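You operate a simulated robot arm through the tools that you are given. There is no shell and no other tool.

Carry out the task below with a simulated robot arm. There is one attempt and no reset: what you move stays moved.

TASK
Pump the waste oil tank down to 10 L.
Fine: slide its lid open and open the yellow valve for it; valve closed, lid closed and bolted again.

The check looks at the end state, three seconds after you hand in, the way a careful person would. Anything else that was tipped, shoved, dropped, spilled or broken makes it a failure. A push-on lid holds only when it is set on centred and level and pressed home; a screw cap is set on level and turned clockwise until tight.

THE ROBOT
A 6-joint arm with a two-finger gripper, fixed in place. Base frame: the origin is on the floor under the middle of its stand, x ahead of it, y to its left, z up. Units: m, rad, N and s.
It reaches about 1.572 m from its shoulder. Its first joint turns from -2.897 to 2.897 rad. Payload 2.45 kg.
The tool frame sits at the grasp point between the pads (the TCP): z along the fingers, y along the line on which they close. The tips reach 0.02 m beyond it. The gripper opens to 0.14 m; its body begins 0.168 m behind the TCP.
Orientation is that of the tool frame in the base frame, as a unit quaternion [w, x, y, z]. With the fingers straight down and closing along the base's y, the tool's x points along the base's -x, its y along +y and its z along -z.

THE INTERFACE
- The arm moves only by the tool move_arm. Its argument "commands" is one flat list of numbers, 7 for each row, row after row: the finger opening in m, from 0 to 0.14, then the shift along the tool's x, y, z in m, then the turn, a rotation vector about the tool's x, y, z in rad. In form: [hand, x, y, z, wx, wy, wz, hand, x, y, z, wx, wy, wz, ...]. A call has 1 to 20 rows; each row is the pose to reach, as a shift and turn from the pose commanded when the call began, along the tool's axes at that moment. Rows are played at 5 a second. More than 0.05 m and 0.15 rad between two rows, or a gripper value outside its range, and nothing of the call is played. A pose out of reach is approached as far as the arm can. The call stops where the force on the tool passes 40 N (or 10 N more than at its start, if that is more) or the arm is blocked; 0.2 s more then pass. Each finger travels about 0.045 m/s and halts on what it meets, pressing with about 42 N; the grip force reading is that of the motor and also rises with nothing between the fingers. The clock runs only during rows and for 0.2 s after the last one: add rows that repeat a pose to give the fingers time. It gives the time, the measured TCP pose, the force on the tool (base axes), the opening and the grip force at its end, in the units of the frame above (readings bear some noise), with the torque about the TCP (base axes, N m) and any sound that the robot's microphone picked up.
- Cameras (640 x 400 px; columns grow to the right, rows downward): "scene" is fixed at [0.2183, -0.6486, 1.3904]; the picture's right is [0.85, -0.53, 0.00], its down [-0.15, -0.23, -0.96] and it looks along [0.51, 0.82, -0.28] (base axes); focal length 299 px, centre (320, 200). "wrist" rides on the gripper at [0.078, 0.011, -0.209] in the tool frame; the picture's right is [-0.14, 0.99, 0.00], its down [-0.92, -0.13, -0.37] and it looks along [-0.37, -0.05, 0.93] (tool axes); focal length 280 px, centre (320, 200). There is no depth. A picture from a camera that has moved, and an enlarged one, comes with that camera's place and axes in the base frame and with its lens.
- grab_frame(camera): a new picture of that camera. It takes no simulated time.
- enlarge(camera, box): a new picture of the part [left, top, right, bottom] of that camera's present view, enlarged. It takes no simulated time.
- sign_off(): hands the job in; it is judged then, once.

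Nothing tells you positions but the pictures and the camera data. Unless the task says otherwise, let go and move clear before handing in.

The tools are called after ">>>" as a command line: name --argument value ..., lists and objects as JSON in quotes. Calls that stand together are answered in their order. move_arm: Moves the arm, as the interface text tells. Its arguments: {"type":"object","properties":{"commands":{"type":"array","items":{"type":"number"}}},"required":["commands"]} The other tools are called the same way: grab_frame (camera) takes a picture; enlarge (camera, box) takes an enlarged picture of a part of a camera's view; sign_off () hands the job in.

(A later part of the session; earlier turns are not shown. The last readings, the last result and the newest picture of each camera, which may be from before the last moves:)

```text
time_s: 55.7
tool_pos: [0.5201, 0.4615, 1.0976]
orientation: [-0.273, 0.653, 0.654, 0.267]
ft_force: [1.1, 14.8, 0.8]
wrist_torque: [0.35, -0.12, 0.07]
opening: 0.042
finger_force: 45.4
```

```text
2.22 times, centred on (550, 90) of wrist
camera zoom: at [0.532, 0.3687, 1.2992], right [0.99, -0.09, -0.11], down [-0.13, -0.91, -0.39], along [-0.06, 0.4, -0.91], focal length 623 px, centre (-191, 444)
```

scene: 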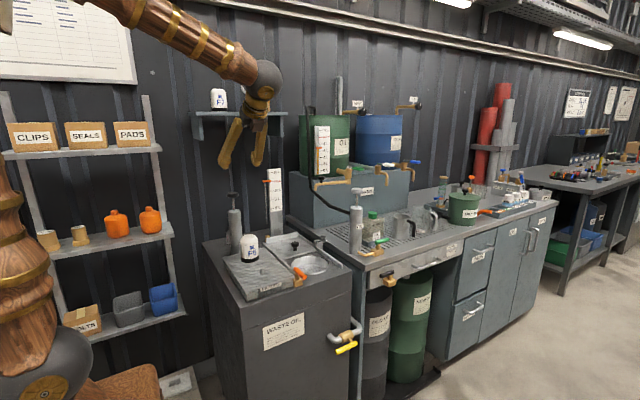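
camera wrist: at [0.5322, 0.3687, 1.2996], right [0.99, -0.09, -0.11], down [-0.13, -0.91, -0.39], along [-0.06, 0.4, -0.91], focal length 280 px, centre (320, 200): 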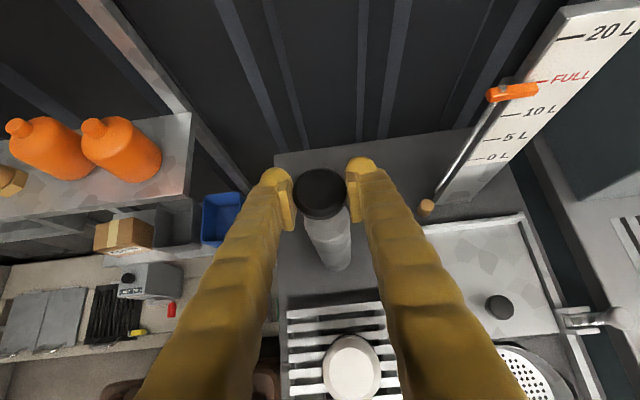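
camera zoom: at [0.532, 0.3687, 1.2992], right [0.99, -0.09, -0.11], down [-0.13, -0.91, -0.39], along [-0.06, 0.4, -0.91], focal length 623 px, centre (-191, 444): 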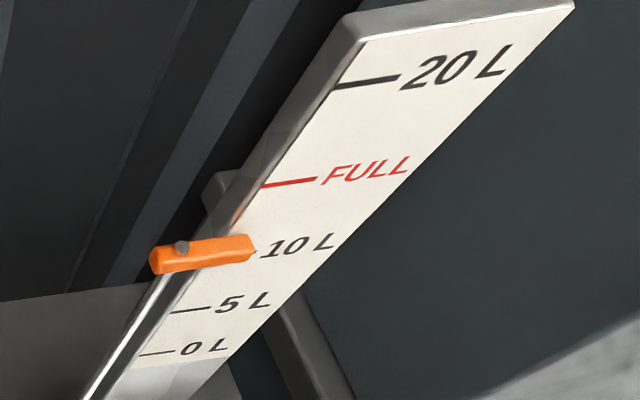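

The scene view reads about 11.4 L, and parallax likely makes that an underestimate. I'll do one more stroke, then let go and read the gauge at eye level.

>>> move_arm --commands '[0.03, -0.008, 0, 0.008, 0, 0, 0, 0.03, -0.016, 0, 0.016, 0, 0, 0, 0.03, -0.024, 0, 0.024, 0, 0, 0, 0.03, -0.0318, 0, 0.0318, 0, 0, 0, 0.03, -0.024, 0, 0.024, 0, 0, 0, 0.03, -0.016, 0, 0.016, 0, 0, 0, 0.03, -0.008, 0, 0.008, 0, 0, 0, 0.03, 0, 0, 0, 0, 0, 0]'

>>> enlarge --camera "scene" --box '[255, 160, 295, 220]'

```text
time_s: 57.5
tool_pos: [0.5196, 0.4605, 1.098]
orientation: [-0.274, 0.654, 0.652, 0.267]
ft_force: [-6.2, -25.3, -1.4]
wrist_torque: [-0.22, -0.03, 0.03]
opening: 0.0421
finger_force: 45.0
```

```text
6.67 times, centred on (275, 190) of scene
camera zoom: at [0.2183, -0.6486, 1.3904], right [0.85, -0.53, 0.0], down [-0.15, -0.23, -0.96], along [0.51, 0.82, -0.28], focal length 1995 px, centre (620, 267)
```

zoom: 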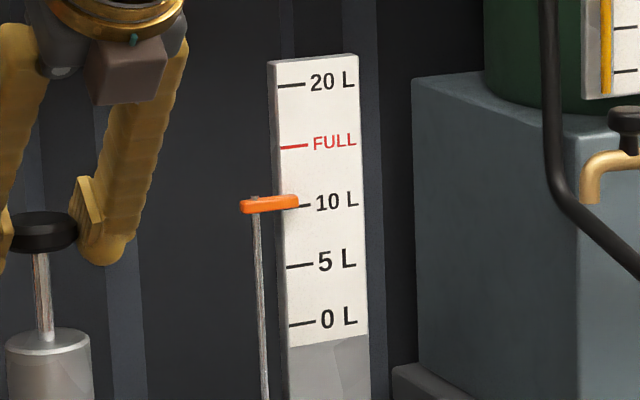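

By the scene camera it reads about 10.5 L, still biased low. I'll release the knob and move the wrist camera to the flag's height, z about 1.085, for a parallax-free reading.

>>> move_arm --commands '[0.08, 0, 0, 0, 0, 0, 0, 0.08, 0, 0, 0, 0, 0, 0, 0.08, 0, 0, 0, 0, 0, 0, 0.08, 0, 0, -0.04, 0, 0, 0, 0.08, 0, 0, -0.08, 0, 0, 0, 0.08, 0, 0, -0.12, 0, 0, 0, 0.08, 0, 0, -0.16, 0, 0, 0]'

>>> enlarge --camera "scene" --box '[200, 150, 300, 250]'

```text
time_s: 59.1
tool_pos: [0.5215, 0.3468, 1.2107]
orientation: [-0.274, 0.654, 0.653, 0.266]
ft_force: [-0.4, -0.3, -1.1]
wrist_torque: [-0.01, 0.02, -0.06]
opening: 0.0802
finger_force: 0.1
```

```text
4.00 times, centred on (250, 200) of scene
camera zoom: at [0.2183, -0.6486, 1.3904], right [0.85, -0.53, 0.0], down [-0.15, -0.23, -0.96], along [0.51, 0.82, -0.28], focal length 1197 px, centre (600, 200)
```

zoom: 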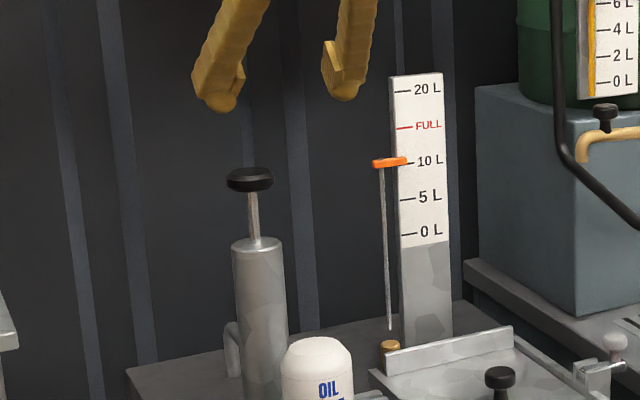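

The knob stays up. Now I'll move to the eye-level view of the gauge.

>>> move_arm --commands '[0.08, -0.039, 0.016, -0.0101, 0, 0.0785, 0, 0.08, -0.0779, 0.032, -0.0202, 0, 0.157, 0, 0.08, -0.1169, 0.048, -0.0303, 0, 0.2355, 0, 0.08, -0.1558, 0.064, -0.0404, 0, 0.314, 0, 0.08, -0.1948, 0.08, -0.0505, 0, 0.3925, 0, 0.08, -0.2338, 0.096, -0.0606, 0, 0.471, 0, 0.08, -0.2727, 0.112, -0.0707, 0, 0.5495, 0, 0.08, -0.3117, 0.128, -0.0808, 0, 0.628, 0, 0.08, -0.3506, 0.144, -0.0909, 0, 0.7065, 0, 0.08, -0.3896, 0.16, -0.101, 0, 0.785, 0]'

>>> grab_frame --camera "wrist"

```text
time_s: 61.3
tool_pos: [0.6796, 0.0005, 1.0061]
orientation: [0.504, -0.501, -0.498, -0.497]
ft_force: [0.0, 0.2, 0.2]
wrist_torque: [-0.03, -0.02, 0.01]
opening: 0.0797
finger_force: 0.0
```

```text
taken
camera wrist: at [0.691, -0.208, 1.0822], right [0.99, 0.0, -0.15], down [-0.13, -0.37, -0.92], along [-0.06, 0.93, -0.36], focal length 280 px, centre (320, 200)
```

wrist: 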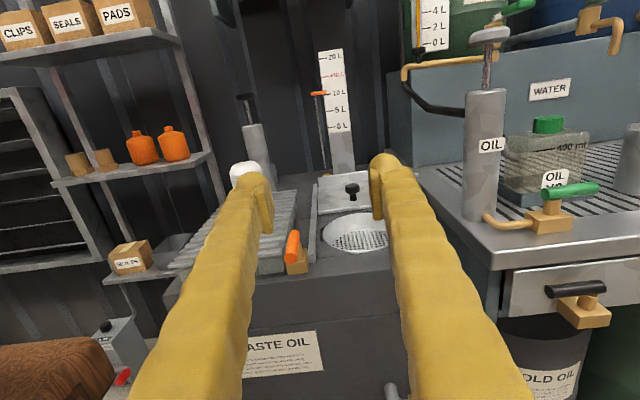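

>>> enlarge --camera "wrist" --box '[300, 45, 364, 135]'

>>> enlarge --camera "wrist" --box '[308, 65, 356, 125]'

```text
4.44 times, centred on (332, 90) of wrist
camera zoom: at [0.691, -0.208, 1.0822], right [0.99, 0.0, -0.15], down [-0.13, -0.37, -0.92], along [-0.06, 0.93, -0.36], focal length 1246 px, centre (267, 689)
```

zoom: 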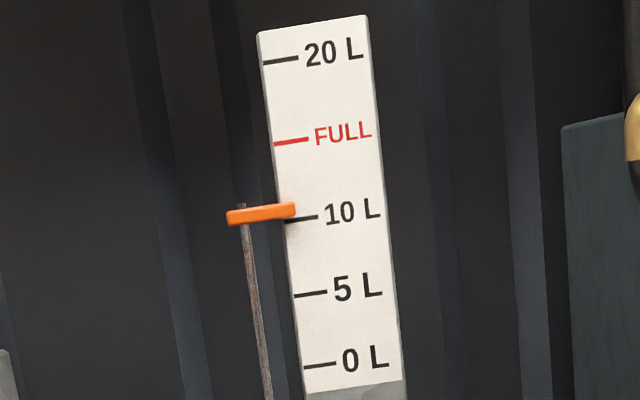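

```text
6.67 times, centred on (332, 95) of wrist
camera zoom: at [0.691, -0.208, 1.0822], right [0.99, 0.0, -0.15], down [-0.13, -0.37, -0.92], along [-0.06, 0.93, -0.36], focal length 1869 px, centre (240, 900)
```

zoom: 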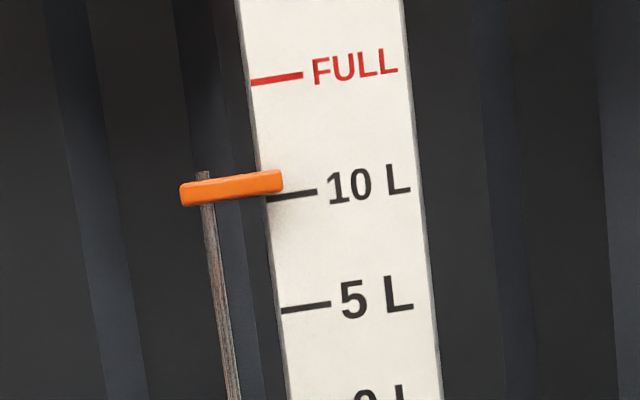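

At eye level the flag's centre sits about 0.7 L above the 10 L tick, so the tank holds about 10.7 L. With about 18.7 L per metre of stroke I need roughly 37 mm more. I'll go back to the pump by the same path.

>>> move_arm --commands '[0.08, 0.0205, -0.0158, 0.0346, 0, -0.0785, 0, 0.08, 0.041, -0.0316, 0.0692, 0, -0.157, 0, 0.08, 0.0615, -0.0474, 0.1038, 0, -0.2355, 0, 0.08, 0.082, -0.0632, 0.1384, 0, -0.314, 0, 0.08, 0.1025, -0.079, 0.173, 0, -0.3925, 0, 0.08, 0.123, -0.0948, 0.2076, 0, -0.471, 0, 0.08, 0.1435, -0.1106, 0.2422, 0, -0.5495, 0, 0.08, 0.164, -0.1264, 0.2768, 0, -0.628, 0, 0.08, 0.1845, -0.1422, 0.3114, 0, -0.7065, 0, 0.08, 0.205, -0.158, 0.346, 0, -0.785, 0]'

>>> grab_frame --camera "wrist"

```text
time_s: 63.5
tool_pos: [0.5241, 0.3481, 1.2103]
orientation: [-0.274, 0.654, 0.653, 0.268]
ft_force: [0.5, -0.9, -0.2]
wrist_torque: [-0.03, 0.01, -0.04]
opening: 0.0801
finger_force: 0.1
```

```text
taken
camera wrist: at [0.5354, 0.2563, 1.4126], right [0.99, -0.09, -0.11], down [-0.13, -0.91, -0.39], along [-0.06, 0.4, -0.92], focal length 280 px, centre (320, 200)
```

wrist: 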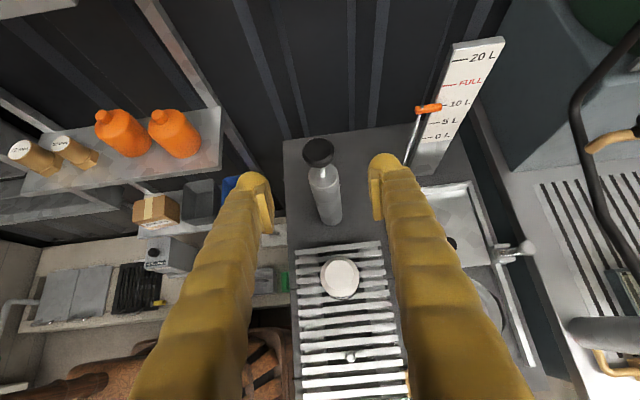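

I'll approach the knob to the same grip pose as before and close.

>>> move_arm --commands '[0.08, 0.0002, -0.002, 0.04, 0, 0, 0, 0.08, 0.0004, -0.004, 0.08, 0, 0, 0, 0.08, 0.0006, -0.004, 0.12, 0, 0, 0, 0.08, 0.0006, -0.004, 0.1587, 0, 0, 0, 0.08, 0.0006, -0.004, 0.1587, 0, 0, 0, 0.03, 0.0006, -0.004, 0.1587, 0, 0, 0, 0.03, 0.0006, -0.004, 0.1587, 0, 0, 0, 0.03, 0.0006, -0.004, 0.1587, 0, 0, 0, 0.03, 0.0006, -0.004, 0.1587, 0, 0, 0]'

>>> enlarge --camera "scene" --box '[200, 150, 300, 250]'

>>> enlarge --camera "scene" --box '[255, 160, 295, 220]'

```text
time_s: 65.5
tool_pos: [0.5207, 0.4607, 1.0997]
orientation: [-0.275, 0.653, 0.653, 0.268]
ft_force: [31.3, 6.7, -2.9]
wrist_torque: [-0.02, -0.27, -0.17]
opening: 0.0423
finger_force: 38.7
```

```text
4.00 times, centred on (250, 200) of scene
camera zoom: at [0.2183, -0.6486, 1.3904], right [0.85, -0.53, 0.0], down [-0.15, -0.23, -0.96], along [0.51, 0.82, -0.28], focal length 1197 px, centre (600, 200)
```

zoom: 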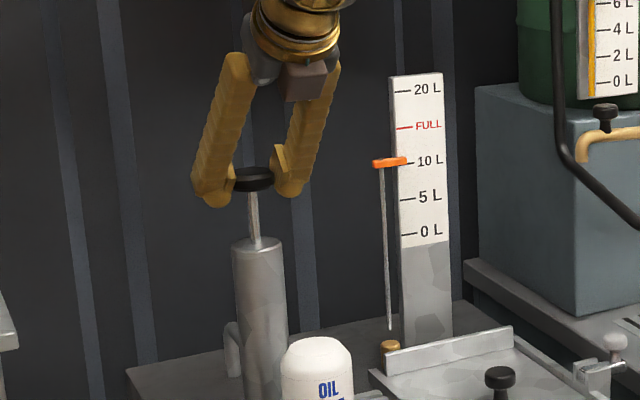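

```text
6.67 times, centred on (275, 190) of scene
camera zoom: at [0.2183, -0.6486, 1.3904], right [0.85, -0.53, 0.0], down [-0.15, -0.23, -0.96], along [0.51, 0.82, -0.28], focal length 1995 px, centre (620, 267)
```

zoom: 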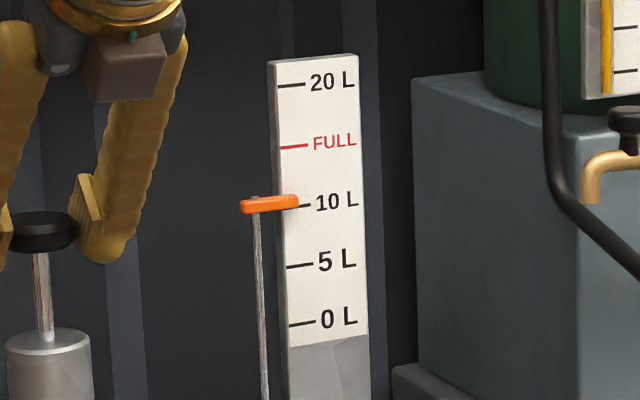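

The grip is good. I'll push down about 32 mm, roughly 0.6 L, with a small x correction, then read.

>>> move_arm --commands '[0.03, 0, 0.0012, 0, 0, 0, 0, 0.03, -0.006, 0.0015, 0.006, 0, 0, 0, 0.03, -0.012, 0.0015, 0.012, 0, 0, 0, 0.03, -0.018, 0.0015, 0.018, 0, 0, 0, 0.03, -0.0226, 0.0015, 0.0226, 0, 0, 0]'

>>> enlarge --camera "scene" --box '[265, 170, 289, 206]'

>>> enlarge --camera "scene" --box '[255, 160, 295, 220]'

```text
time_s: 66.7
tool_pos: [0.5195, 0.4603, 1.0675]
orientation: [-0.274, 0.653, 0.653, 0.268]
ft_force: [32.1, 14.0, 7.1]
wrist_torque: [0.03, -0.35, -0.04]
opening: 0.0418
finger_force: 44.8
```

```text
11.11 times, centred on (277, 188) of scene
camera zoom: at [0.2183, -0.6486, 1.3904], right [0.85, -0.53, 0.0], down [-0.15, -0.23, -0.96], along [0.51, 0.82, -0.28], focal length 3324 px, centre (798, 333)
```

zoom: 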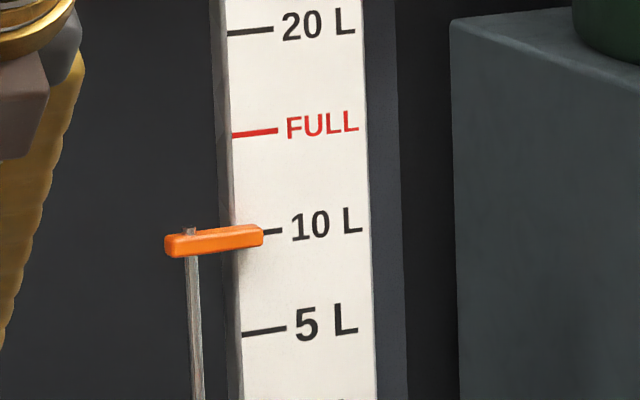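

```text
6.67 times, centred on (275, 190) of scene
camera zoom: at [0.2183, -0.6486, 1.3904], right [0.85, -0.53, 0.0], down [-0.15, -0.23, -0.96], along [0.51, 0.82, -0.28], focal length 1995 px, centre (620, 267)
```

zoom: 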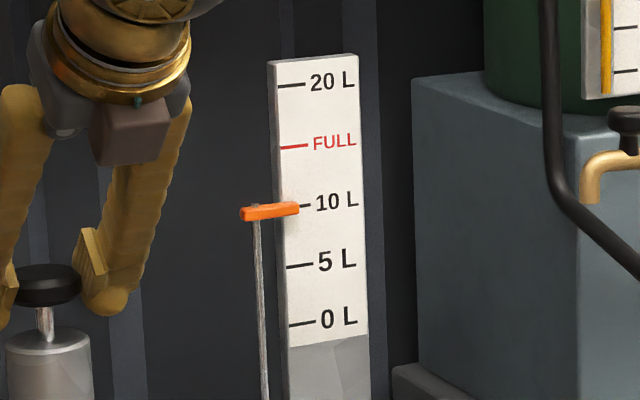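

The scene reading dropped by about 0.65 L, so the level should now be about 10.05 L. I'll return the handle to its up position, since up-strokes don't pump, release it, and verify at eye level again.

>>> move_arm --commands '[0.03, 0.002, 0.001, -0.002, 0, 0, 0, 0.03, 0.008, 0.0015, -0.008, 0, 0, 0, 0.03, 0.015, 0.0015, -0.015, 0, 0, 0, 0.03, 0.0223, 0.0015, -0.0223, 0, 0, 0, 0.08, 0.0223, 0.0015, -0.0223, 0, 0, 0, 0.08, 0.0223, 0.0015, -0.0223, 0, 0, 0, 0.08, 0.0223, 0.0015, -0.0223, 0, 0, 0, 0.08, 0.0223, 0.0015, -0.0623, 0, 0, 0, 0.08, 0.0223, 0.0015, -0.1023, 0, 0, 0, 0.08, 0.0223, 0.0015, -0.1423, 0, 0, 0, 0.08, 0.0223, 0.0015, -0.1823, 0, 0, 0]'

>>> enlarge --camera "scene" --box '[200, 150, 300, 250]'

```text
time_s: 69.1
tool_pos: [0.5212, 0.3465, 1.2134]
orientation: [-0.275, 0.653, 0.654, 0.266]
ft_force: [0.1, -0.1, 0.2]
wrist_torque: [0.01, 0.0, 0.01]
opening: 0.0796
finger_force: 0.1
```

```text
4.00 times, centred on (250, 200) of scene
camera zoom: at [0.2183, -0.6486, 1.3904], right [0.85, -0.53, 0.0], down [-0.15, -0.23, -0.96], along [0.51, 0.82, -0.28], focal length 1197 px, centre (600, 200)
```

zoom: 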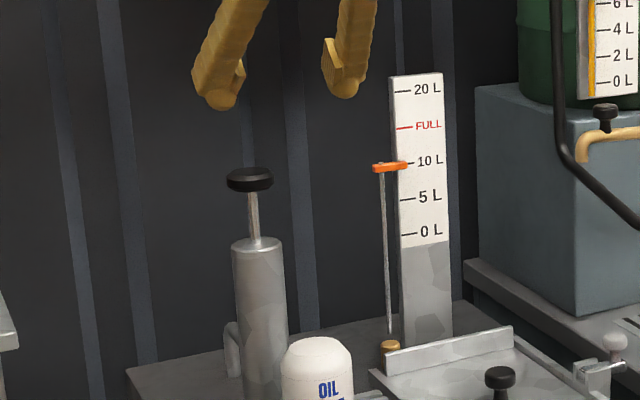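

Handle is up and released, and nothing else has moved. Going to the eye-level view again.

>>> move_arm --commands '[0.08, -0.039, 0.016, -0.0101, 0, 0.0785, 0, 0.08, -0.0779, 0.032, -0.0202, 0, 0.157, 0, 0.08, -0.1169, 0.048, -0.0303, 0, 0.2355, 0, 0.08, -0.1558, 0.064, -0.0404, 0, 0.314, 0, 0.08, -0.1948, 0.08, -0.0505, 0, 0.3925, 0, 0.08, -0.2338, 0.096, -0.0606, 0, 0.471, 0, 0.08, -0.2727, 0.112, -0.0707, 0, 0.5495, 0, 0.08, -0.3117, 0.128, -0.0808, 0, 0.628, 0, 0.08, -0.3506, 0.144, -0.0909, 0, 0.7065, 0, 0.08, -0.3946, 0.16, -0.096, 0, 0.785, 0]'

>>> enlarge --camera "wrist" --box '[308, 65, 356, 125]'

>>> enlarge --camera "wrist" --box '[312, 80, 344, 110]'

```text
time_s: 71.3
tool_pos: [0.6822, 0.0007, 1.001]
orientation: [0.503, -0.5, -0.499, -0.497]
ft_force: [0.2, 0.4, 0.3]
wrist_torque: [-0.04, 0.01, -0.01]
opening: 0.08
finger_force: 0.0
```

```text
6.67 times, centred on (332, 95) of wrist
camera zoom: at [0.6932, -0.209, 1.0761], right [0.99, 0.0, -0.15], down [-0.13, -0.37, -0.92], along [-0.06, 0.93, -0.36], focal length 1869 px, centre (240, 900)
```

zoom: 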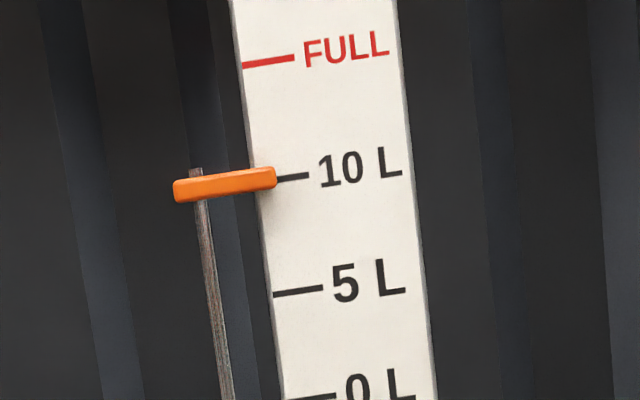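

```text
13.33 times, centred on (328, 95) of wrist
camera zoom: at [0.6932, -0.209, 1.0761], right [0.99, 0.0, -0.15], down [-0.13, -0.37, -0.92], along [-0.06, 0.93, -0.36], focal length 3738 px, centre (213, 1600)
```

zoom: 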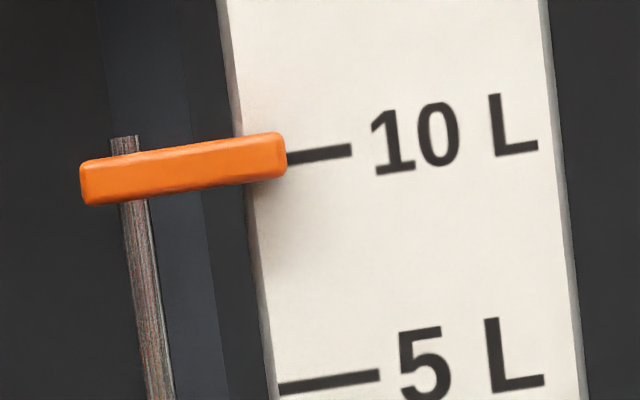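

At eye level the flag's centre is within about 0.08 L of the 10 L tick, so I'll take the tank as being at 10 L. Now I'll close the yellow valve, first moving back to it with the fingers turned to straddle the horizontal lever.

>>> move_arm --commands '[0.05, -0.015, 0.005, -0.045, 0, 0, 0.143, 0.05, -0.03, 0.01, -0.09, 0, 0, 0.286, 0.05, -0.05, 0.015, -0.13, 0, 0, 0.428, 0.05, -0.09, 0.02, -0.15, 0, 0, 0.571, 0.05, -0.135, 0.025, -0.151, 0, 0, 0.714, 0.05, -0.18, 0.03, -0.151, 0, 0, 0.857, 0.05, -0.225, 0.035, -0.151, 0, 0, 1.0, 0.05, -0.27, 0.04, -0.151, 0, 0, 1.142, 0.05, -0.315, 0.045, -0.151, 0, 0, 1.285, 0.05, -0.36, 0.05, -0.151, 0, 0, 1.428, 0.05, -0.399, 0.056, -0.151, 0, 0, 1.5708]'

>>> grab_frame --camera "wrist"

>>> grab_frame --camera "scene"

```text
time_s: 73.7
tool_pos: [0.734, -0.1506, 0.6001]
orientation: [-0.707, 0.707, -0.003, -0.004]
ft_force: [0.2, 0.3, 0.4]
wrist_torque: [-0.04, -0.02, 0.02]
opening: 0.0503
finger_force: 0.0
```

```text
taken
camera wrist: at [0.8127, -0.3581, 0.5876], right [-0.15, 0.0, -0.99], down [-0.92, -0.37, 0.14], along [-0.37, 0.93, 0.05], focal length 280 px, centre (320, 200)
```

wrist: 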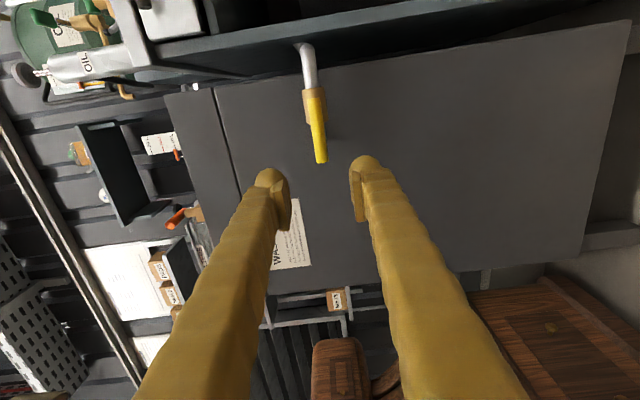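

```text
taken
```

scene: 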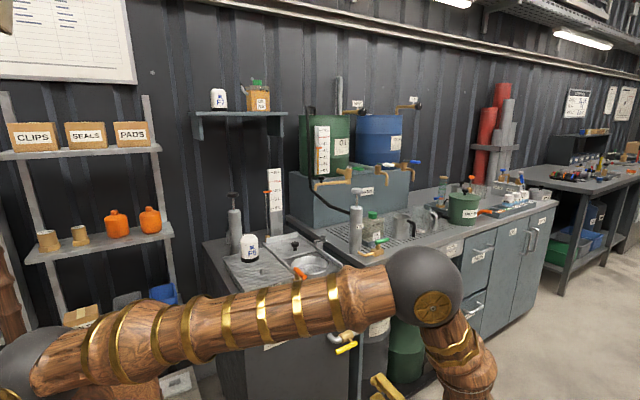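

The lever is horizontal at z about 0.60, from x about 0.72 to 0.81. I'll advance and grip it at x about 0.738.

>>> move_arm --commands '[0.05, 0.002, -0.0005, 0.045, 0, 0, 0, 0.05, 0.004, -0.001, 0.09, 0, 0, 0, 0.05, 0.004, -0.001, 0.135, 0, 0, 0, 0.05, 0.004, -0.001, 0.16, 0, 0, 0, 0.05, 0.004, -0.001, 0.1766, 0, 0, 0, 0.05, 0.004, -0.001, 0.1766, 0, 0, 0]'

>>> enlarge --camera "wrist" --box '[220, 70, 420, 250]'

>>> enlarge --camera "scene" --box '[320, 310, 400, 380]'

```text
time_s: 75.1
tool_pos: [0.7381, 0.0267, 0.6018]
orientation: [-0.707, 0.707, -0.002, -0.004]
ft_force: [-0.2, -1.1, -0.3]
wrist_torque: [-0.01, 0.01, 0.0]
opening: 0.0501
finger_force: 0.1
```

```text
2.22 times, centred on (320, 160) of wrist
camera zoom: at [0.8157, -0.1822, 0.588], right [-0.15, 0.0, -0.99], down [-0.92, -0.37, 0.14], along [-0.37, 0.93, 0.05], focal length 623 px, centre (320, 289)
```

zoom: 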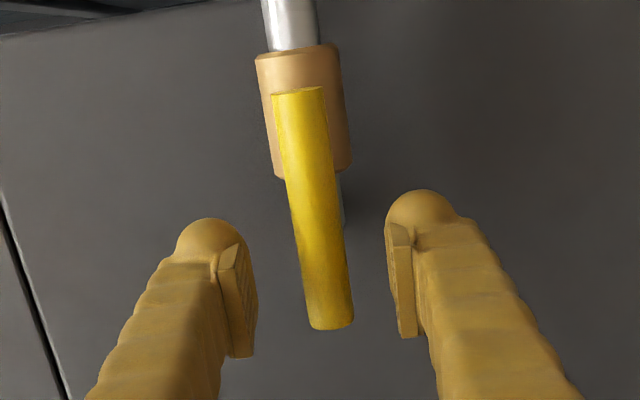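

```text
5.71 times, centred on (360, 345) of scene
camera zoom: at [0.2183, -0.6486, 1.3904], right [0.85, -0.53, 0.0], down [-0.15, -0.23, -0.96], along [0.51, 0.82, -0.28], focal length 1710 px, centre (91, -629)
```

zoom: 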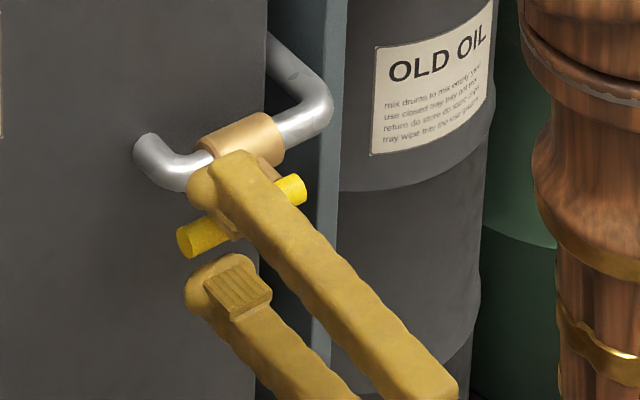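

The fingers straddle the lever. I'll close on it.

>>> move_arm --commands '[0.008, 0, 0, 0, 0, 0, -0.03, 0.008, 0, 0, 0, 0, 0, -0.03, 0.008, 0, 0, 0, 0, 0, -0.03, 0.008, 0, 0, 0, 0, 0, -0.03]'

```text
time_s: 76.1
tool_pos: [0.7387, 0.0263, 0.6015]
orientation: [0.707, -0.707, -0.009, -0.007]
ft_force: [3.3, 3.3, -25.8]
wrist_torque: [-0.32, 0.79, -0.11]
opening: 0.0165
finger_force: 39.5
```

The lever is held. I'll turn it back toward closed along the arc.

>>> move_arm --commands '[0.008, 0.0003, 0.0055, 0, 0, 0, -0.08, 0.008, 0.001, 0.0106, 0, 0, 0, -0.18, 0.008, 0.0023, 0.0156, 0, 0, 0, -0.28, 0.008, 0.004, 0.0203, 0, 0, 0, -0.38, 0.008, 0.0062, 0.0248, 0, 0, 0, -0.48, 0.008, 0.0089, 0.0291, 0, 0, 0, -0.58]'

>>> enlarge --camera "wrist" --box '[220, 70, 420, 250]'

>>> enlarge --camera "scene" --box '[320, 310, 400, 380]'

```text
time_s: 77.7
tool_pos: [0.7473, 0.0254, 0.5716]
orientation: [-0.675, 0.676, 0.209, 0.208]
ft_force: [8.3, -1.5, -11.7]
wrist_torque: [-0.09, 0.74, -0.06]
opening: 0.0154
finger_force: 41.2
stopped in row 6: the force on the tool passed its limit at 41 N (the readings are from after the stop); the commanded pose is now the measured one
```

```text
2.22 times, centred on (320, 160) of wrist
camera zoom: at [0.8179, -0.183, 0.6049], right [0.45, 0.0, -0.89], down [-0.83, -0.37, -0.41], along [-0.33, 0.93, -0.17], focal length 623 px, centre (320, 289)
```

zoom: 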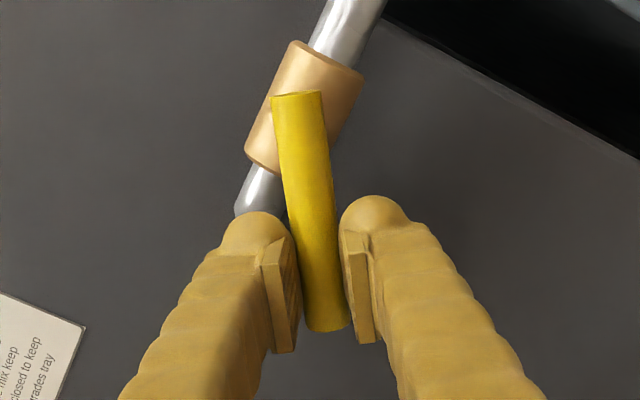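

```text
5.71 times, centred on (360, 345) of scene
camera zoom: at [0.2183, -0.6486, 1.3904], right [0.85, -0.53, 0.0], down [-0.15, -0.23, -0.96], along [0.51, 0.82, -0.28], focal length 1710 px, centre (91, -629)
```

zoom: 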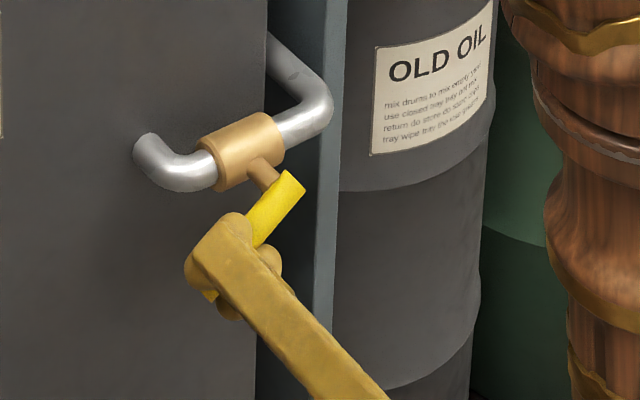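

The lever is about 40% of the way back; the stop was just friction plus a small radial error. I'll continue in finer steps.

>>> move_arm --commands '[0.008, 0.0003, 0.0039, 0, 0, 0, -0.1, 0.008, 0.0008, 0.0077, 0, 0, 0, -0.175, 0.008, 0.0016, 0.0115, 0, 0, 0, -0.25, 0.008, 0.0027, 0.0152, 0, 0, 0, -0.325, 0.008, 0.0041, 0.0188, 0, 0, 0, -0.4, 0.008, 0.0057, 0.0223, 0, 0, 0, -0.475, 0.008, 0.0076, 0.0257, 0, 0, 0, -0.55, 0.008, 0.0098, 0.0288, 0, 0, 0, -0.625]'

>>> enlarge --camera "wrist" --box '[220, 70, 420, 250]'

>>> enlarge --camera "scene" --box '[320, 310, 400, 380]'

```text
time_s: 78.8
tool_pos: [0.7603, 0.0262, 0.5586]
orientation: [-0.629, 0.629, 0.324, 0.321]
ft_force: [14.6, -0.7, -12.3]
wrist_torque: [-0.16, 0.99, -0.18]
opening: 0.0157
finger_force: 42.0
stopped in row 5: the force on the tool passed its limit at 41 N (the readings are from after the stop); the commanded pose is now the measured one
```

```text
2.22 times, centred on (320, 160) of wrist
camera zoom: at [0.8134, -0.1834, 0.615], right [0.72, 0.0, -0.69], down [-0.64, -0.37, -0.67], along [-0.26, 0.93, -0.27], focal length 623 px, centre (320, 289)
```

zoom: 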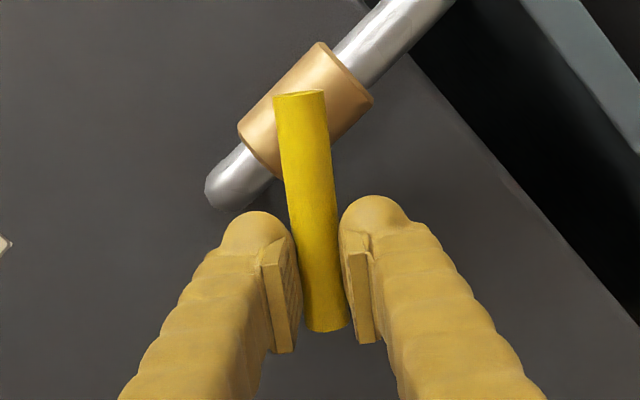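

```text
5.71 times, centred on (360, 345) of scene
camera zoom: at [0.2183, -0.6486, 1.3904], right [0.85, -0.53, 0.0], down [-0.15, -0.23, -0.96], along [0.51, 0.82, -0.28], focal length 1710 px, centre (91, -629)
```

zoom: 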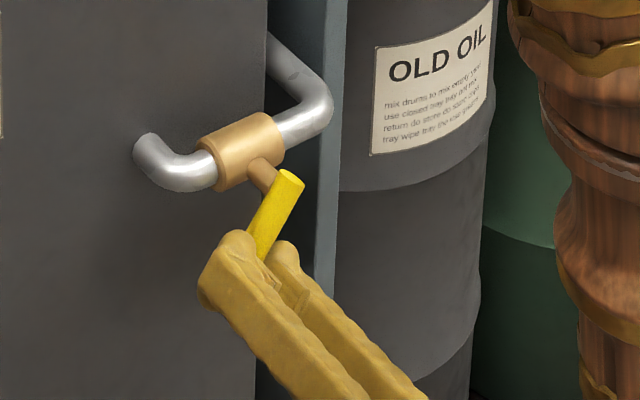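

The tool's rotation is running slightly ahead of its translation, so the forces fight each other. I'll continue with the translation leading a little.

>>> move_arm --commands '[0.008, 0.0001, 0.0026, 0, 0, 0, 0.0, 0.008, 0.0006, 0.0065, 0, 0, 0, -0.07, 0.008, 0.0013, 0.0103, 0, 0, 0, -0.145, 0.008, 0.0023, 0.0141, 0, 0, 0, -0.22, 0.008, 0.0036, 0.0178, 0, 0, 0, -0.295, 0.008, 0.0052, 0.0213, 0, 0, 0, -0.37, 0.008, 0.007, 0.0248, 0, 0, 0, -0.445, 0.008, 0.0091, 0.0281, 0, 0, 0, -0.52, 0.008, 0.0114, 0.0312, 0, 0, 0, -0.595]'

>>> enlarge --camera "wrist" --box '[220, 70, 420, 250]'

>>> enlarge --camera "scene" --box '[320, 310, 400, 380]'

```text
time_s: 79.7
tool_pos: [0.7694, 0.0255, 0.5539]
orientation: [0.596, -0.595, -0.382, -0.38]
ft_force: [-7.0, -6.7, 3.2]
wrist_torque: [0.01, -0.37, 0.05]
opening: 0.0149
finger_force: 41.4
stopped in row 4: the force on the tool passed its limit at 41 N (the readings are from after the stop); the commanded pose is now the measured one
```

```text
2.22 times, centred on (320, 160) of wrist
camera zoom: at [0.8114, -0.1839, 0.6187], right [0.84, 0.0, -0.54], down [-0.5, -0.37, -0.78], along [-0.2, 0.93, -0.31], focal length 623 px, centre (320, 289)
```

zoom: 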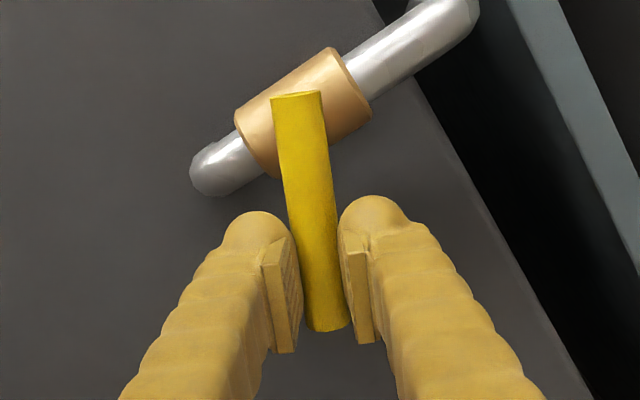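

```text
5.71 times, centred on (360, 345) of scene
camera zoom: at [0.2183, -0.6486, 1.3904], right [0.85, -0.53, 0.0], down [-0.15, -0.23, -0.96], along [0.51, 0.82, -0.28], focal length 1710 px, centre (91, -629)
```

zoom: 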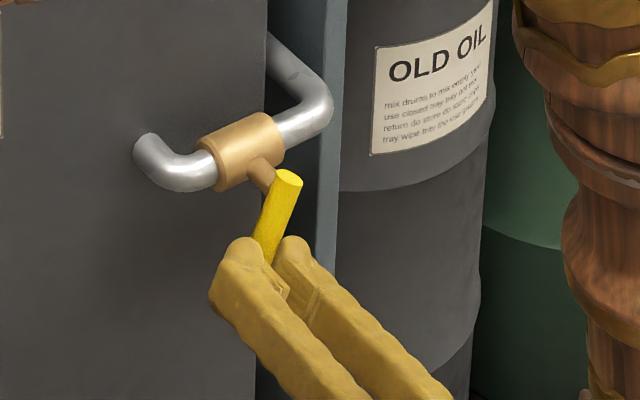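

The lever has about 0.39 rad left to vertical. I'll continue.

>>> move_arm --commands '[0.008, 0.0003, 0.0039, 0, 0, 0, -0.1, 0.008, 0.0009, 0.0077, 0, 0, 0, -0.18, 0.008, 0.0018, 0.0115, 0, 0, 0, -0.255, 0.008, 0.003, 0.0152, 0, 0, 0, -0.33, 0.008, 0.0045, 0.0189, 0, 0, 0, -0.405, 0.008, 0.0057, 0.0215, 0, 0, 0, -0.46]'

>>> enlarge --camera "wrist" --box '[220, 70, 420, 250]'

>>> enlarge --camera "scene" --box '[320, 310, 400, 380]'

```text
time_s: 81.1
tool_pos: [0.7908, 0.0249, 0.5492]
orientation: [-0.496, 0.493, 0.507, 0.504]
ft_force: [0.1, -34.0, -12.2]
wrist_torque: [-0.14, 1.21, -0.01]
opening: 0.0152
finger_force: 41.4
```

```text
2.22 times, centred on (320, 160) of wrist
camera zoom: at [0.7994, -0.1841, 0.6264], right [0.99, 0.0, -0.11], down [-0.1, -0.37, -0.92], along [-0.05, 0.93, -0.37], focal length 623 px, centre (320, 289)
```

zoom: 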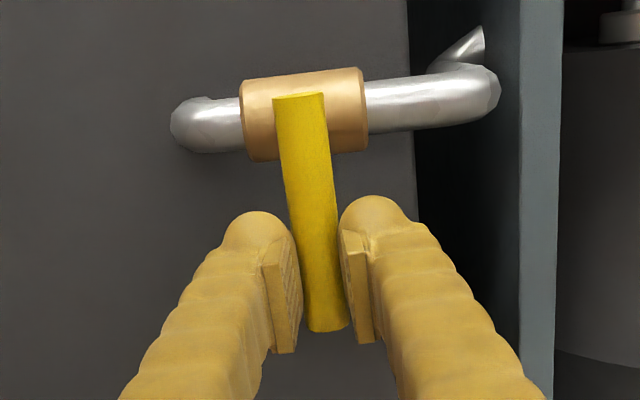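

```text
5.71 times, centred on (360, 345) of scene
camera zoom: at [0.2183, -0.6486, 1.3904], right [0.85, -0.53, 0.0], down [-0.15, -0.23, -0.96], along [0.51, 0.82, -0.28], focal length 1710 px, centre (91, -629)
```

zoom: 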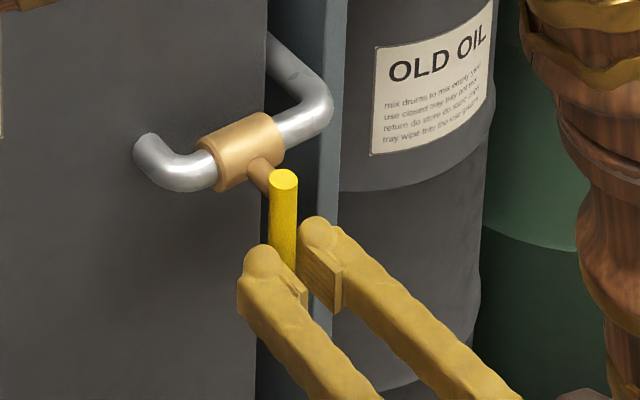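

The lever looks vertical again. I'll release, back out and compare it with the original closed position.

>>> move_arm --commands '[0.05, 0, 0, 0, 0, 0, 0, 0.05, 0, 0, 0, 0, 0, 0, 0.05, 0, 0, 0, 0, 0, 0, 0.05, 0, 0, -0.04, 0, 0, 0, 0.05, 0, 0, -0.08, 0, 0, 0, 0.05, 0, 0, -0.12, 0, 0, 0]'

>>> enlarge --camera "wrist" --box '[250, 60, 390, 200]'

>>> enlarge --camera "scene" --box '[310, 300, 380, 370]'

```text
time_s: 82.5
tool_pos: [0.7919, -0.0946, 0.5516]
orientation: [-0.494, 0.494, 0.507, 0.505]
ft_force: [-0.1, 0.7, 0.3]
wrist_torque: [0.03, 0.02, 0.03]
opening: 0.0499
finger_force: 0.1
```

```text
2.86 times, centred on (320, 130) of wrist
camera zoom: at [0.8012, -0.3035, 0.6277], right [0.99, 0.0, -0.11], down [-0.1, -0.37, -0.92], along [-0.05, 0.93, -0.37], focal length 801 px, centre (320, 400)
```

zoom: 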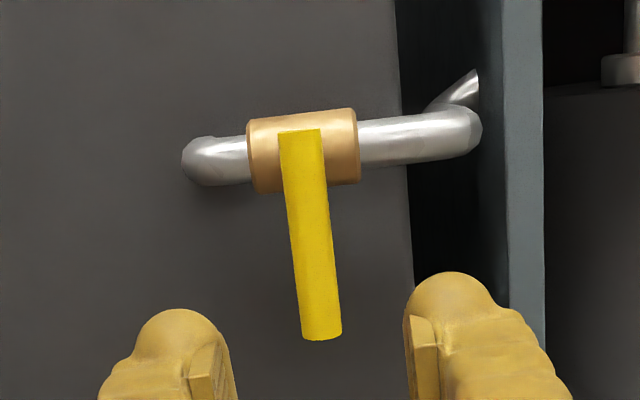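

```text
5.71 times, centred on (345, 335) of scene
camera zoom: at [0.2183, -0.6486, 1.3904], right [0.85, -0.53, 0.0], down [-0.15, -0.23, -0.96], along [0.51, 0.82, -0.28], focal length 1710 px, centre (177, -571)
```

zoom: 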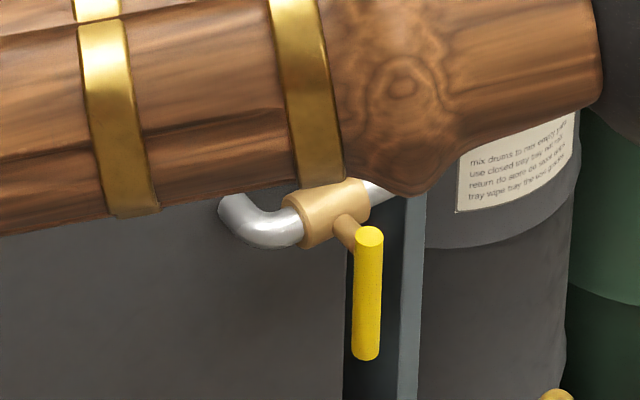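

The lever matches its original closed position exactly, so the valve is closed. Now I'll back away and up, and turn to fingers-down to close the lid.

>>> move_arm --commands '[0.07, 0.02, -0.001, -0.04, 0, 0, 0.005, 0.07, 0.05, -0.002, -0.075, 0, 0, 0.01, 0.07, 0.09, -0.003, -0.095, 0, 0, 0.015, 0.07, 0.135, -0.005, -0.1, 0, 0, 0.02, 0.07, 0.18, -0.006, -0.106, 0, 0, 0.024, 0.07, 0.2, -0.007, -0.106, 0, 0, 0.024]'

>>> move_arm --commands '[0.07, 0.0318, -0.0032, 0.0182, 0, -0.1428, 0, 0.07, 0.0636, -0.0064, 0.0364, 0, -0.2856, 0, 0.07, 0.0955, -0.0095, 0.0545, 0, -0.4284, 0, 0.07, 0.1273, -0.0127, 0.0727, 0, -0.5712, 0, 0.07, 0.1591, -0.0159, 0.0909, 0, -0.714, 0, 0.07, 0.1909, -0.0191, 0.1091, 0, -0.8568, 0, 0.07, 0.2227, -0.0223, 0.1273, 0, -0.9996, 0, 0.07, 0.2545, -0.0255, 0.1455, 0, -1.1424, 0, 0.07, 0.2864, -0.0286, 0.1636, 0, -1.2852, 0, 0.07, 0.3182, -0.0318, 0.1818, 0, -1.428, 0, 0.07, 0.35, -0.035, 0.2, 0, -1.5708, 0]'

>>> grab_frame --camera "wrist"

>>> grab_frame --camera "scene"

```text
time_s: 83.9
tool_pos: [0.781, -0.1998, 0.7504]
orientation: [0.501, -0.499, -0.501, -0.499]
ft_force: [0.4, 0.6, -0.1]
wrist_torque: [0.02, -0.01, 0.01]
opening: 0.0701
finger_force: 0.0
```

```text
time_s: 86.3
tool_pos: [0.7435, -0.0026, 1.1016]
orientation: [0.001, 0.706, 0.708, -0.001]
ft_force: [0.2, -0.2, -1.4]
wrist_torque: [-0.05, 0.0, 0.02]
opening: 0.07
finger_force: 0.0
```

```text
taken
camera wrist: at [0.7529, 0.0769, 1.3077], right [0.99, -0.13, 0.0], down [-0.12, -0.92, 0.37], along [-0.05, -0.37, -0.93], focal length 280 px, centre (320, 200)
```

wrist: 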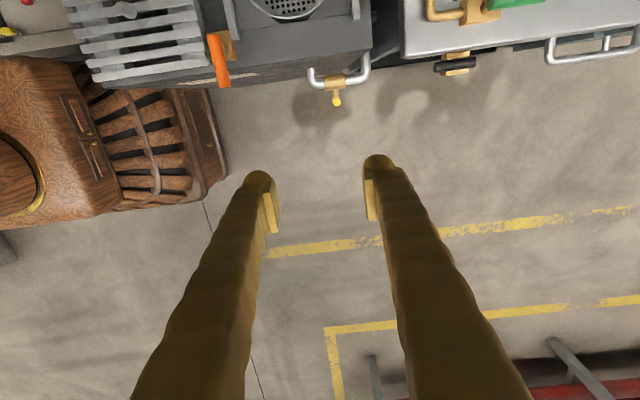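

```text
taken
```

scene: 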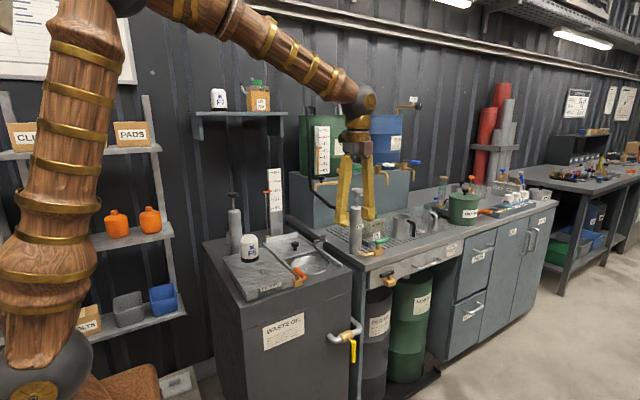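

Clear above the tank front. I'll go over the lid knob at (0.727, 0.366), turning so the fingers close along y.

>>> move_arm --commands '[0.07, 0.0335, -0.0015, 0.0051, 0, 0, -0.1428, 0.07, 0.067, -0.003, 0.0101, 0, 0, -0.2856, 0.07, 0.1005, -0.0045, 0.0152, 0, 0, -0.4284, 0.07, 0.134, -0.006, 0.0202, 0, 0, -0.5712, 0.07, 0.1675, -0.0075, 0.0253, 0, 0, -0.714, 0.07, 0.2011, -0.009, 0.0303, 0, 0, -0.8568, 0.07, 0.2346, -0.0105, 0.0354, 0, 0, -0.9996, 0.07, 0.2681, -0.012, 0.0404, 0, 0, -1.1424, 0.07, 0.3016, -0.0135, 0.0455, 0, 0, -1.2852, 0.07, 0.3351, -0.015, 0.0505, 0, 0, -1.428, 0.07, 0.3686, -0.0165, 0.0556, 0, 0, -1.5708]'

>>> grab_frame --camera "wrist"

```text
time_s: 88.7
tool_pos: [0.7252, 0.3681, 1.043]
orientation: [0.001, -0.003, 1.0, 0.0]
ft_force: [0.1, -0.1, 0.1]
wrist_torque: [0.04, 0.03, 0.0]
opening: 0.07
finger_force: 0.0
```

```text
taken
camera wrist: at [0.6451, 0.3793, 1.2511], right [0.13, 0.99, 0.0], down [0.92, -0.12, 0.37], along [0.37, -0.05, -0.93], focal length 280 px, centre (320, 200)
```

wrist: 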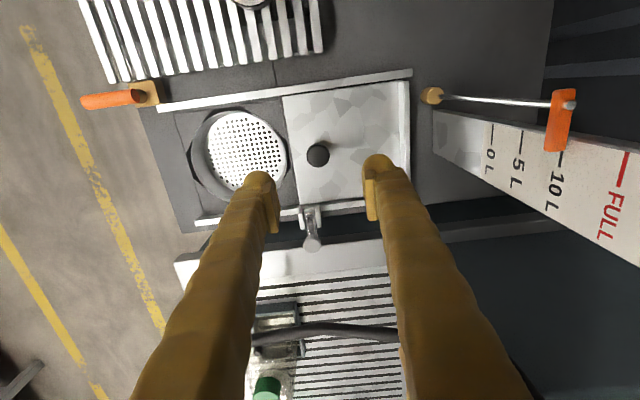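

The knob is centred between the fingers. I'll descend and close on it.

>>> move_arm --commands '[0.07, -0.0005, -0.001, 0.04, 0, 0, 0, 0.07, -0.001, -0.002, 0.08, 0, 0, 0, 0.07, -0.0016, -0.0026, 0.12, 0, 0, 0, 0.07, -0.0016, -0.0026, 0.145, 0, 0, 0, 0.07, -0.0016, -0.0026, 0.157, 0, 0, 0, 0.02, -0.0016, -0.0026, 0.157, 0, 0, 0, 0.02, -0.0016, -0.0026, 0.157, 0, 0, 0, 0.02, -0.0016, -0.0026, 0.157, 0, 0, 0, 0.02, -0.0016, -0.0026, 0.157, 0, 0, 0]'

>>> grab_frame --camera "wrist"

```text
time_s: 90.7
tool_pos: [0.7281, 0.3648, 0.8866]
orientation: [0.0, -0.002, 1.0, -0.001]
ft_force: [0.0, -0.3, -4.4]
wrist_torque: [0.01, -0.08, 0.02]
opening: 0.0296
finger_force: 37.4
```

```text
taken
camera wrist: at [0.6481, 0.3754, 1.0933], right [0.13, 0.99, 0.0], down [0.92, -0.12, 0.37], along [0.37, -0.05, -0.93], focal length 280 px, centre (320, 200)
```

wrist: 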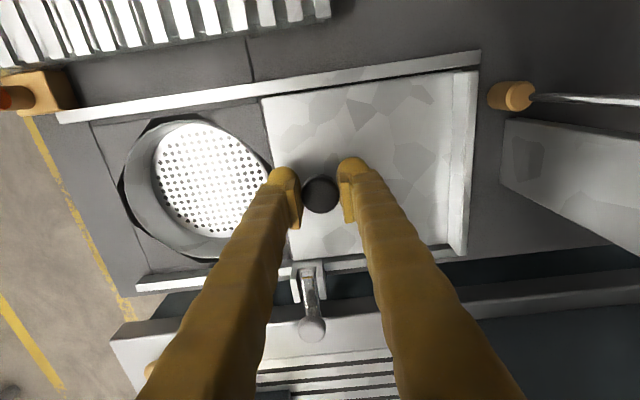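

The lid knob is held. I'll slide it forward toward the closed position.

>>> move_arm --commands '[0.02, 0, -0.015, 0, 0, 0, 0, 0.02, 0, -0.03, 0, 0, 0, 0, 0.02, 0, -0.045, 0, 0, 0, 0, 0.02, 0, -0.06, 0, 0, 0, 0, 0.02, 0, -0.075, 0, 0, 0, 0, 0.02, 0, -0.09, 0, 0, 0, 0, 0.02, 0, -0.105, 0, 0, 0, 0, 0.02, 0, -0.12, 0, 0, 0, 0, 0.02, 0, -0.135, 0, 0, 0, 0, 0.02, 0, -0.148, 0, 0, 0, 0, 0.02, 0, -0.158, 0, 0, 0, 0]'

>>> grab_frame --camera "wrist"

>>> enlarge --camera "scene" --box '[280, 215, 350, 285]'

```text
time_s: 93.1
tool_pos: [0.7276, 0.2071, 0.8874]
orientation: [0.001, -0.001, 1.0, -0.001]
ft_force: [-15.8, 0.7, -7.1]
wrist_torque: [0.0, 0.22, -0.01]
opening: 0.0292
finger_force: 44.9
```

```text
taken
camera wrist: at [0.6485, 0.2179, 1.0946], right [0.13, 0.99, 0.0], down [0.92, -0.12, 0.37], along [0.37, -0.05, -0.93], focal length 280 px, centre (320, 200)
```

wrist: 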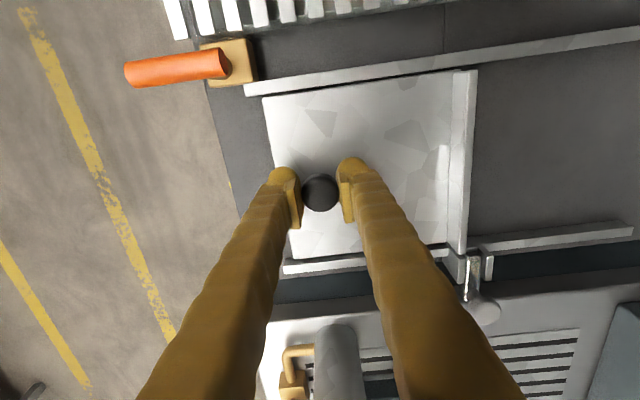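

```text
5.71 times, centred on (315, 250) of scene
camera zoom: at [0.2183, -0.6486, 1.3904], right [0.85, -0.53, 0.0], down [-0.15, -0.23, -0.96], along [0.51, 0.82, -0.28], focal length 1710 px, centre (349, -86)
```

zoom: 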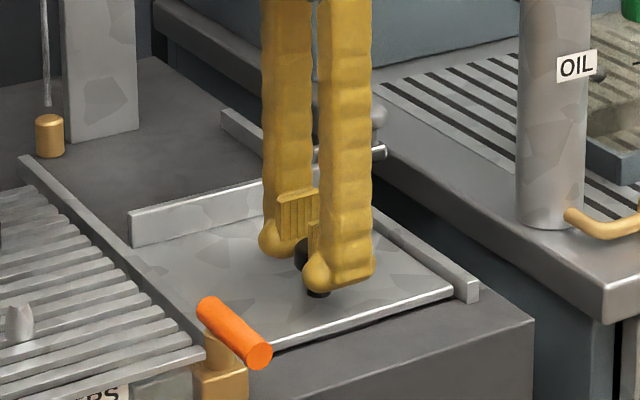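

About 6 mm remain. I'll ease it forward to its stop.

>>> move_arm --commands '[0.02, 0, -0.003, 0, 0, 0, 0, 0.02, 0, -0.0055, 0, 0, 0, 0, 0.02, 0, -0.0075, 0, 0, 0, 0, 0.02, 0, -0.009, 0, 0, 0, 0]'

>>> grab_frame --camera "wrist"

>>> enlarge --camera "scene" --box '[280, 215, 350, 285]'

```text
time_s: 94.1
tool_pos: [0.7272, 0.1985, 0.8877]
orientation: [0.0, -0.003, 1.0, 0.001]
ft_force: [-22.0, 29.3, 5.1]
wrist_torque: [0.38, 0.41, 0.14]
opening: 0.029
finger_force: 45.2
```

```text
taken
camera wrist: at [0.6485, 0.2102, 1.0947], right [0.13, 0.99, 0.0], down [0.92, -0.12, 0.37], along [0.37, -0.05, -0.93], focal length 280 px, centre (320, 200)
```

wrist: 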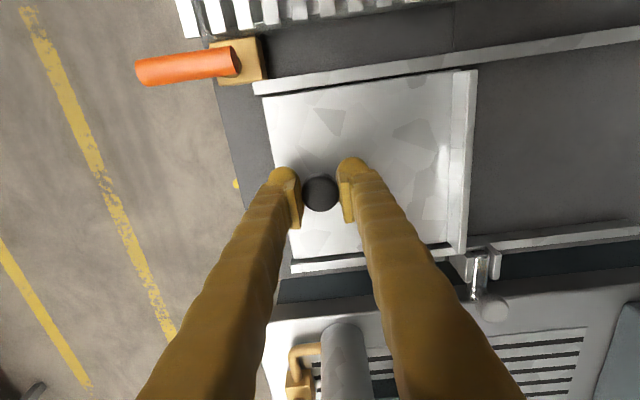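

```text
5.71 times, centred on (315, 250) of scene
camera zoom: at [0.2183, -0.6486, 1.3904], right [0.85, -0.53, 0.0], down [-0.15, -0.23, -0.96], along [0.51, 0.82, -0.28], focal length 1710 px, centre (349, -86)
```

zoom: 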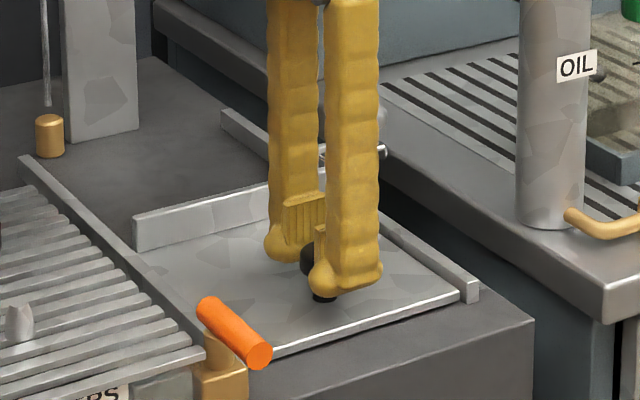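

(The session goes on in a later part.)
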